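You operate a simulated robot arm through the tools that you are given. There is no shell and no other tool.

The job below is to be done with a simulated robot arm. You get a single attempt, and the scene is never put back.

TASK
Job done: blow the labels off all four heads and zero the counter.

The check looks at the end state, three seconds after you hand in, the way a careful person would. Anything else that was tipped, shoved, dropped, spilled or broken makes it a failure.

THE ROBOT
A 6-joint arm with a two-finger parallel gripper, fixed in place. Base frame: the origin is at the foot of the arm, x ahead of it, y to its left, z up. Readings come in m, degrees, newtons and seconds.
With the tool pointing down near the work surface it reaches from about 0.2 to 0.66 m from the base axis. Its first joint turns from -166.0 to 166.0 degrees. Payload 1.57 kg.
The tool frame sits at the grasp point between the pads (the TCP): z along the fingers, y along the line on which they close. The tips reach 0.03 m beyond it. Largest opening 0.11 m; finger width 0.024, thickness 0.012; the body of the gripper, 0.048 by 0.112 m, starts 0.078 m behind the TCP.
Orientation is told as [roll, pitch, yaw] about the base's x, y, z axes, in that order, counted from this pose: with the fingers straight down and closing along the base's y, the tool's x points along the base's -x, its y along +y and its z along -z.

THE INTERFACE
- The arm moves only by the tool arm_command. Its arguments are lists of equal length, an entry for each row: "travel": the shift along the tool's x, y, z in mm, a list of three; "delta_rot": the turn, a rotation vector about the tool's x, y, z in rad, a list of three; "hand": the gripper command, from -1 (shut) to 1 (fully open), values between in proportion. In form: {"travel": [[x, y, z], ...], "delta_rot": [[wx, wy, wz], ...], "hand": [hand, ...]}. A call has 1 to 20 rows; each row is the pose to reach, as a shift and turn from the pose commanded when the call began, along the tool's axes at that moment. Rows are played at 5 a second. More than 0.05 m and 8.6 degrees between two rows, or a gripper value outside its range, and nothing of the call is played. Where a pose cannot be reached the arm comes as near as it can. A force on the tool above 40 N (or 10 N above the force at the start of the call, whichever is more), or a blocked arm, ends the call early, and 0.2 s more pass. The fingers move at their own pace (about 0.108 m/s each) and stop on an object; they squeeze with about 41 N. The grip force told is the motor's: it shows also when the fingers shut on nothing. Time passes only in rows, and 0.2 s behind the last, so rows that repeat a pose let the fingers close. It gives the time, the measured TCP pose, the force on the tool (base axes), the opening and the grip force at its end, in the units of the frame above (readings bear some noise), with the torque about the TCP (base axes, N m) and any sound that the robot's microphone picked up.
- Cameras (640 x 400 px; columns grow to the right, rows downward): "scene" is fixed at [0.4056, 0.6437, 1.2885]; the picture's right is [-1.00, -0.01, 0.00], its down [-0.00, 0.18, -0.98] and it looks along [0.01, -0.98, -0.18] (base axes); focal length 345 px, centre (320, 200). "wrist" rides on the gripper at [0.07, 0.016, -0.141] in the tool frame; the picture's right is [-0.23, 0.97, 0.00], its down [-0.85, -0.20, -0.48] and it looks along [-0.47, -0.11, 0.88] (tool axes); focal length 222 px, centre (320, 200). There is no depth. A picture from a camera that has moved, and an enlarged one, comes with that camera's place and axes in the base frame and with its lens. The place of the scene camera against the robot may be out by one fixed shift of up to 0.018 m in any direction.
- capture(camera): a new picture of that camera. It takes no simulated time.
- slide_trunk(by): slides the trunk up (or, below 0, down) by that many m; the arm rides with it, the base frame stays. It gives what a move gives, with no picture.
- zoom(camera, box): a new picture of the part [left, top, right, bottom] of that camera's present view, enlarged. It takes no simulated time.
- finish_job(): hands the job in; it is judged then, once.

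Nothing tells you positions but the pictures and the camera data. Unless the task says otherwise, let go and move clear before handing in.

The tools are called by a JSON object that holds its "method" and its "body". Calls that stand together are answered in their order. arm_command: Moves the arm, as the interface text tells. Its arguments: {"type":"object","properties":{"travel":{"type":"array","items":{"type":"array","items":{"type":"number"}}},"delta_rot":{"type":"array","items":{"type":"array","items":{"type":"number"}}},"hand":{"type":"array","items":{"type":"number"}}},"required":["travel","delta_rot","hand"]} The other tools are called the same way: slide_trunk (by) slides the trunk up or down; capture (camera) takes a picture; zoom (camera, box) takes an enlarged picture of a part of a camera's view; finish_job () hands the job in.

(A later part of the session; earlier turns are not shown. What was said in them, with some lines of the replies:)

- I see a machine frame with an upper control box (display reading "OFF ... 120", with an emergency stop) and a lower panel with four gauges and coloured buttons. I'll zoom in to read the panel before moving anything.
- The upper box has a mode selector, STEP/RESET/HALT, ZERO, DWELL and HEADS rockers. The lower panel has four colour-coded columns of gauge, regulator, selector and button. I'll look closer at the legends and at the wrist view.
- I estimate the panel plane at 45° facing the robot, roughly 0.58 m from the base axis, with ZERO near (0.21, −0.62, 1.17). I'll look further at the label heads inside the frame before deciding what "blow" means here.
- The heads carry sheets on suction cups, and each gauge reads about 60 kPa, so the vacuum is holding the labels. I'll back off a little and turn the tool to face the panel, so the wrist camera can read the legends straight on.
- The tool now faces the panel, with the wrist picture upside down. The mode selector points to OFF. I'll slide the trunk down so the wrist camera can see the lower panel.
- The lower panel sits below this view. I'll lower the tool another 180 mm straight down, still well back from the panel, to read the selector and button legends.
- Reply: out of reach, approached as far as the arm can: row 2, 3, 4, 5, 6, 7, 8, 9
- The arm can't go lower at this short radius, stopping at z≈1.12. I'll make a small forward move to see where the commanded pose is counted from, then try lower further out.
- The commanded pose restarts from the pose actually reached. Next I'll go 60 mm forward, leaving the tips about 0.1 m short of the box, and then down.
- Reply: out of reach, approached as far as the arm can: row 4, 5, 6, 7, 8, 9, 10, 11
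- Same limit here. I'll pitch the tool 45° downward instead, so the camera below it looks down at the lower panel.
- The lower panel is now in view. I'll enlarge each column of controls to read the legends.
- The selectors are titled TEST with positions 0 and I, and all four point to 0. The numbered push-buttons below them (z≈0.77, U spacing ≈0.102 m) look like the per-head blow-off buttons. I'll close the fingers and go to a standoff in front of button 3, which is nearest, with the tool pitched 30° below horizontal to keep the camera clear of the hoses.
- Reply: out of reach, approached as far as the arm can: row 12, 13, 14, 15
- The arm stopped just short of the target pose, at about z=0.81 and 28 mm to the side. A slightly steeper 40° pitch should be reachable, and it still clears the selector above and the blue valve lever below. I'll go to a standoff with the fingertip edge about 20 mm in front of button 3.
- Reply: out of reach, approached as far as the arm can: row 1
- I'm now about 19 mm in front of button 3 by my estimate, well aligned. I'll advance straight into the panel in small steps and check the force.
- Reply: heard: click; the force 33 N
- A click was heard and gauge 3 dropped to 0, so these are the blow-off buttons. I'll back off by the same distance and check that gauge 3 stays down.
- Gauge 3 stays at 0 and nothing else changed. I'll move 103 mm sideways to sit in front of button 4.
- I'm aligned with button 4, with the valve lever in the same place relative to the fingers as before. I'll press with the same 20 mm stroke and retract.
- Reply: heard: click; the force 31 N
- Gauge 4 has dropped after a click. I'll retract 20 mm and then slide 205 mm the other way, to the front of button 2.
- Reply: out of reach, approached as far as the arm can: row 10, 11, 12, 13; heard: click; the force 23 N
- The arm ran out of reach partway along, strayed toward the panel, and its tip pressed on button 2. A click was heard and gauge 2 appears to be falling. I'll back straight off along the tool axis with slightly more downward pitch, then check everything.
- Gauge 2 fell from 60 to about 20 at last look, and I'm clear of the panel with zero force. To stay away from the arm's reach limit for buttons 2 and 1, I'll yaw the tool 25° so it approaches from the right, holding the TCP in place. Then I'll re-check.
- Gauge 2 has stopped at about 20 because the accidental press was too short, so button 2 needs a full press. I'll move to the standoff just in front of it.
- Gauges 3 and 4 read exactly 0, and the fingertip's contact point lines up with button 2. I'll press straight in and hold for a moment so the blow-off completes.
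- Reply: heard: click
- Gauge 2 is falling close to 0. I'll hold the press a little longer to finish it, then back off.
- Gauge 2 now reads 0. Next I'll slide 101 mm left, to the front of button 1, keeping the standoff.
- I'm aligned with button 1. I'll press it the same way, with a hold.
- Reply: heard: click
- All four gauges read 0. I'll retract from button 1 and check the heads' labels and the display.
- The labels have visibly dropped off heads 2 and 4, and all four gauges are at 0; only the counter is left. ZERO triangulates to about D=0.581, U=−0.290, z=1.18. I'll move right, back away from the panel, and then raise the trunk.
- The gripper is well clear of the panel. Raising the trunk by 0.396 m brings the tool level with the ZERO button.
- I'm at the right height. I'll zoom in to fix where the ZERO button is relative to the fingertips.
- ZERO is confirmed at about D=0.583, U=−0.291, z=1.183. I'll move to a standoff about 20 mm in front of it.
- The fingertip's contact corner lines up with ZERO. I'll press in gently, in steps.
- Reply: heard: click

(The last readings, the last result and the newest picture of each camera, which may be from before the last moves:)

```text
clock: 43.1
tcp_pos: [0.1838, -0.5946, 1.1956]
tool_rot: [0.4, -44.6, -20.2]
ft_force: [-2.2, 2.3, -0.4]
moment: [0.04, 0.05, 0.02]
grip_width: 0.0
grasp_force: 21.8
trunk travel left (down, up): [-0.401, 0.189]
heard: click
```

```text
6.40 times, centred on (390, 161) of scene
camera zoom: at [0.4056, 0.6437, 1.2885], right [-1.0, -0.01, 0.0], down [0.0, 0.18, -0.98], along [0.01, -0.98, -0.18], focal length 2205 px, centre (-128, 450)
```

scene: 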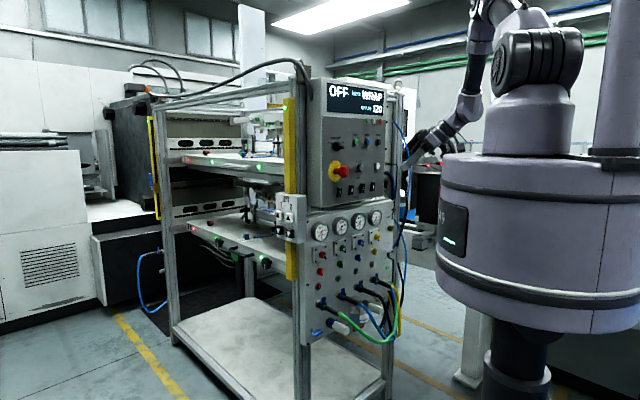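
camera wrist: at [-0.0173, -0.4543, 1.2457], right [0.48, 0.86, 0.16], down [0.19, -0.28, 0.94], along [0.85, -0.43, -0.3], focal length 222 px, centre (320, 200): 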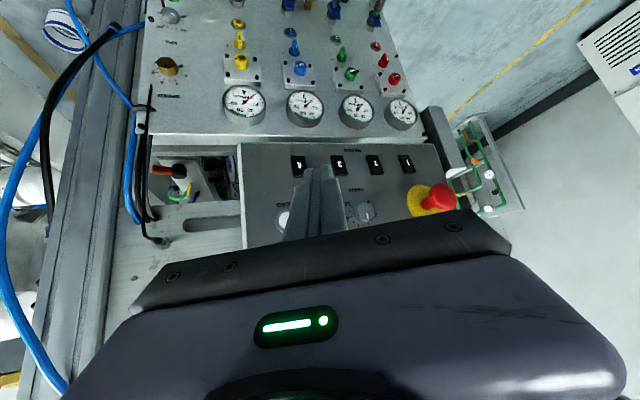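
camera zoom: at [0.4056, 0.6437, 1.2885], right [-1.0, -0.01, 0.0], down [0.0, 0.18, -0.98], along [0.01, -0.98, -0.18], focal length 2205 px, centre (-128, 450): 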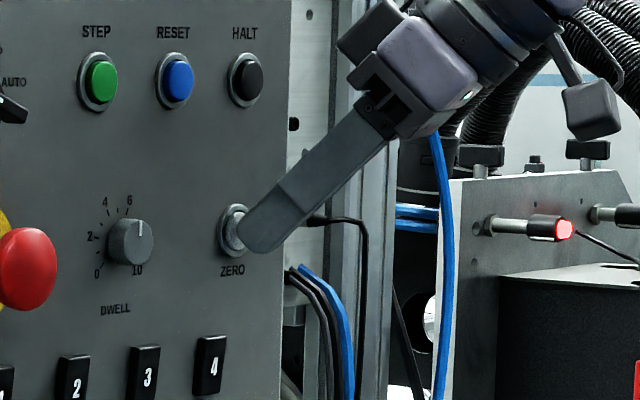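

The display now reads CYCLES 0. I'll retract well clear of the panel and check everything once more.

{"method": "arm_command", "body": {"travel": [[9.6, 6.3, -9.6], [22, 14.5, -22], [35, 23, -35], [48, 31.6, -48], [61, 40.2, -61], [74, 48.8, -74]], "delta_rot": [[0, 0, 0], [0, 0, 0], [0, 0, 0], [0, 0, 0], [0, 0, 0], [0, 0, 0]], "hand": [-1, -1, -1, -1, -1, -1]}}

{"method": "capture", "body": {"camera": "scene"}}

{"method": "zoom", "body": {"camera": "scene", "box": [300, 70, 420, 145]}}

{"method": "zoom", "body": {"camera": "scene", "box": [300, 130, 420, 205]}}

{"method": "zoom", "body": {"camera": "scene", "box": [290, 200, 410, 275]}}

{"method": "zoom", "body": {"camera": "scene", "box": [290, 265, 410, 340]}}

{"method": "zoom", "body": {"camera": "scene", "box": [150, 90, 310, 190]}}

{"method": "zoom", "body": {"camera": "scene", "box": [150, 180, 310, 280]}}

```text
clock: 44.5
tcp_pos: [0.1018, -0.5104, 1.1966]
tool_rot: [0.3, -44.7, -20.3]
ft_force: [0.6, -0.3, -0.4]
moment: [-0.03, 0.04, 0.01]
grip_width: 0.0
grasp_force: 21.3
trunk travel left (down, up): [-0.401, 0.189]
```

```text
taken
```

scene: 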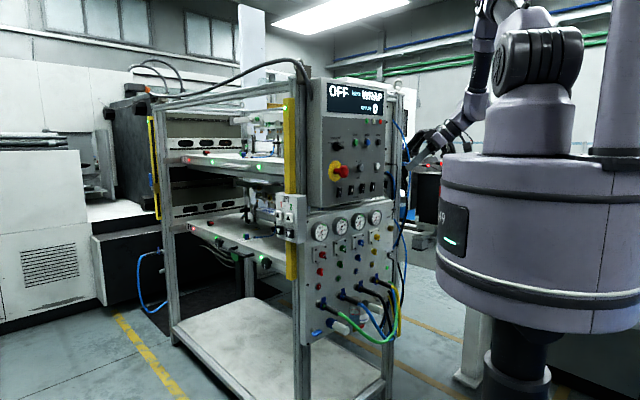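

```text
5.33 times, centred on (360, 108) of scene
camera zoom: at [0.4056, 0.6437, 1.2885], right [-1.0, -0.01, 0.0], down [0.0, 0.18, -0.98], along [0.01, -0.98, -0.18], focal length 1838 px, centre (107, 693)
```

zoom: 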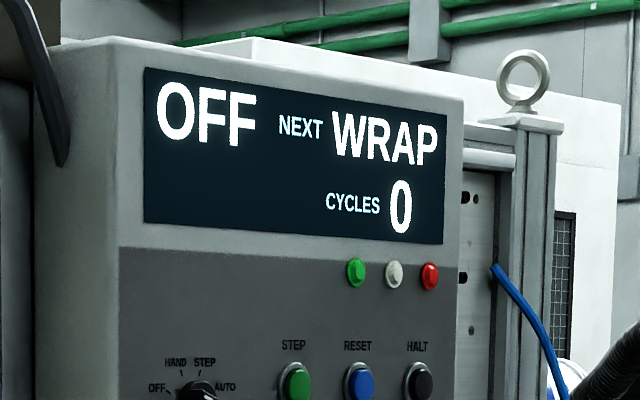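

```text
5.33 times, centred on (360, 168) of scene
camera zoom: at [0.4056, 0.6437, 1.2885], right [-1.0, -0.01, 0.0], down [0.0, 0.18, -0.98], along [0.01, -0.98, -0.18], focal length 1838 px, centre (107, 373)
```

zoom: 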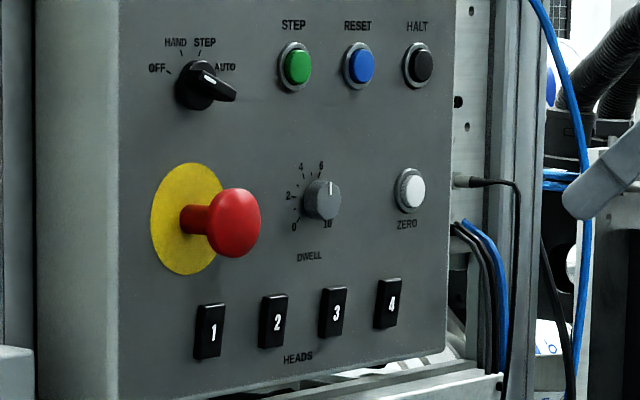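

```text
5.33 times, centred on (350, 238) of scene
camera zoom: at [0.4056, 0.6437, 1.2885], right [-1.0, -0.01, 0.0], down [0.0, 0.18, -0.98], along [0.01, -0.98, -0.18], focal length 1838 px, centre (160, 0)
```

zoom: 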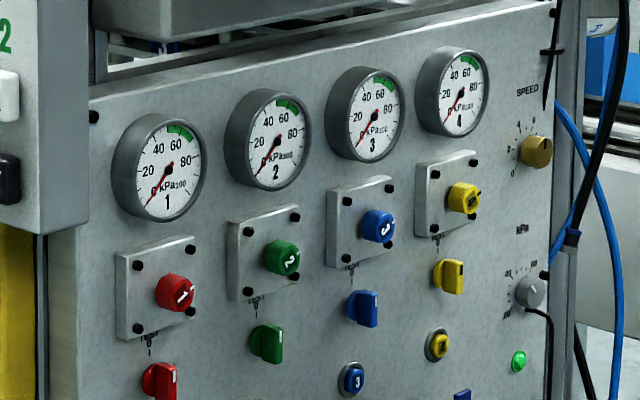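

```text
5.33 times, centred on (350, 302) of scene
camera zoom: at [0.4056, 0.6437, 1.2885], right [-1.0, -0.01, 0.0], down [0.0, 0.18, -0.98], along [0.01, -0.98, -0.18], focal length 1838 px, centre (160, -347)
```

zoom: 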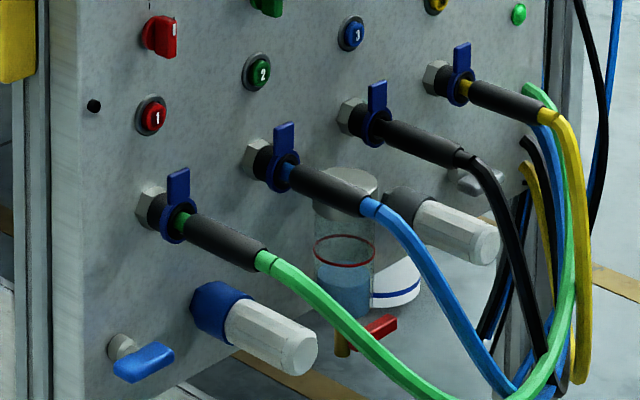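

```text
4.00 times, centred on (230, 140) of scene
camera zoom: at [0.4056, 0.6437, 1.2885], right [-1.0, -0.01, 0.0], down [0.0, 0.18, -0.98], along [0.01, -0.98, -0.18], focal length 1378 px, centre (680, 440)
```

zoom: 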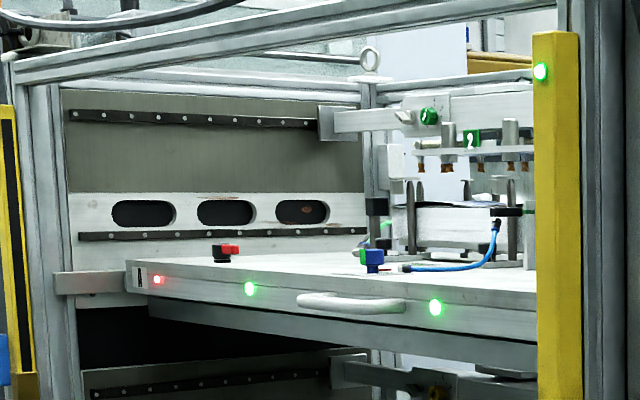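

```text
4.00 times, centred on (230, 230) of scene
camera zoom: at [0.4056, 0.6437, 1.2885], right [-1.0, -0.01, 0.0], down [0.0, 0.18, -0.98], along [0.01, -0.98, -0.18], focal length 1378 px, centre (680, 80)
```

zoom: 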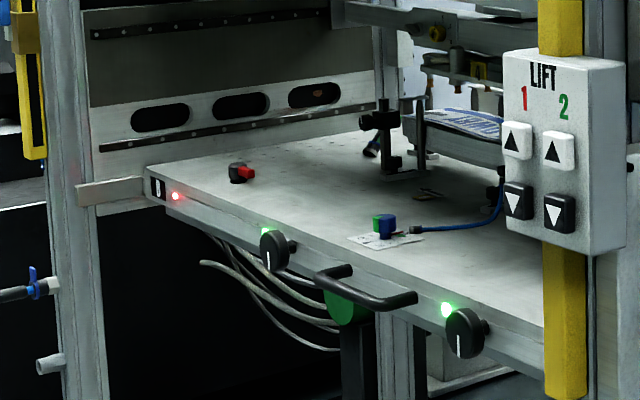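

All four gauges rest at 0. The labels are visibly off heads 2 and 4; heads 1 and 3 aren't in view, but their gauges read 0 too. The counter reads 0, every other knob, switch and hose is where it started, and the arm is clear of the panel. The small green lamp beside the kPa knob went out as the vacuum dropped. Handing in.

{"method": "finish_job", "body": {}}

```text
The job is handed in.
```

The labels are blown off the heads and the counter is zeroed. I've handed the job in, but no verdict came back.

- **Heads:** I pressed the numbered push-buttons under gauges 1 to 4 with the machine left in OFF. All four gauges fell from about 60 kPa to 0 and stayed there. I could see the labels drop off heads 2 and 4. Heads 1 and 3 are out of the cameras' view, so for those I'm going by the gauges.
- **Counter:** I pressed ZERO, and the display changed from CYCLES 120 to CYCLES 0.
- **Stray contact:** While moving between buttons the arm ran out of reach and its tip pressed button 2 early. Gauge 2 stopped at about 20, so I backed off and pressed it again fully until it read 0. I saw no damage or anything else moved.
- **Green lamp:** The small lamp beside the kPa knob went out partway through. I take it to be the vacuum indicator, so that would be expected with the vacuum gone.

In the final check, the mode selector, TEST switches, head rockers, knobs and hoses were all where they started. The arm is clear of the panel with the gripper empty.
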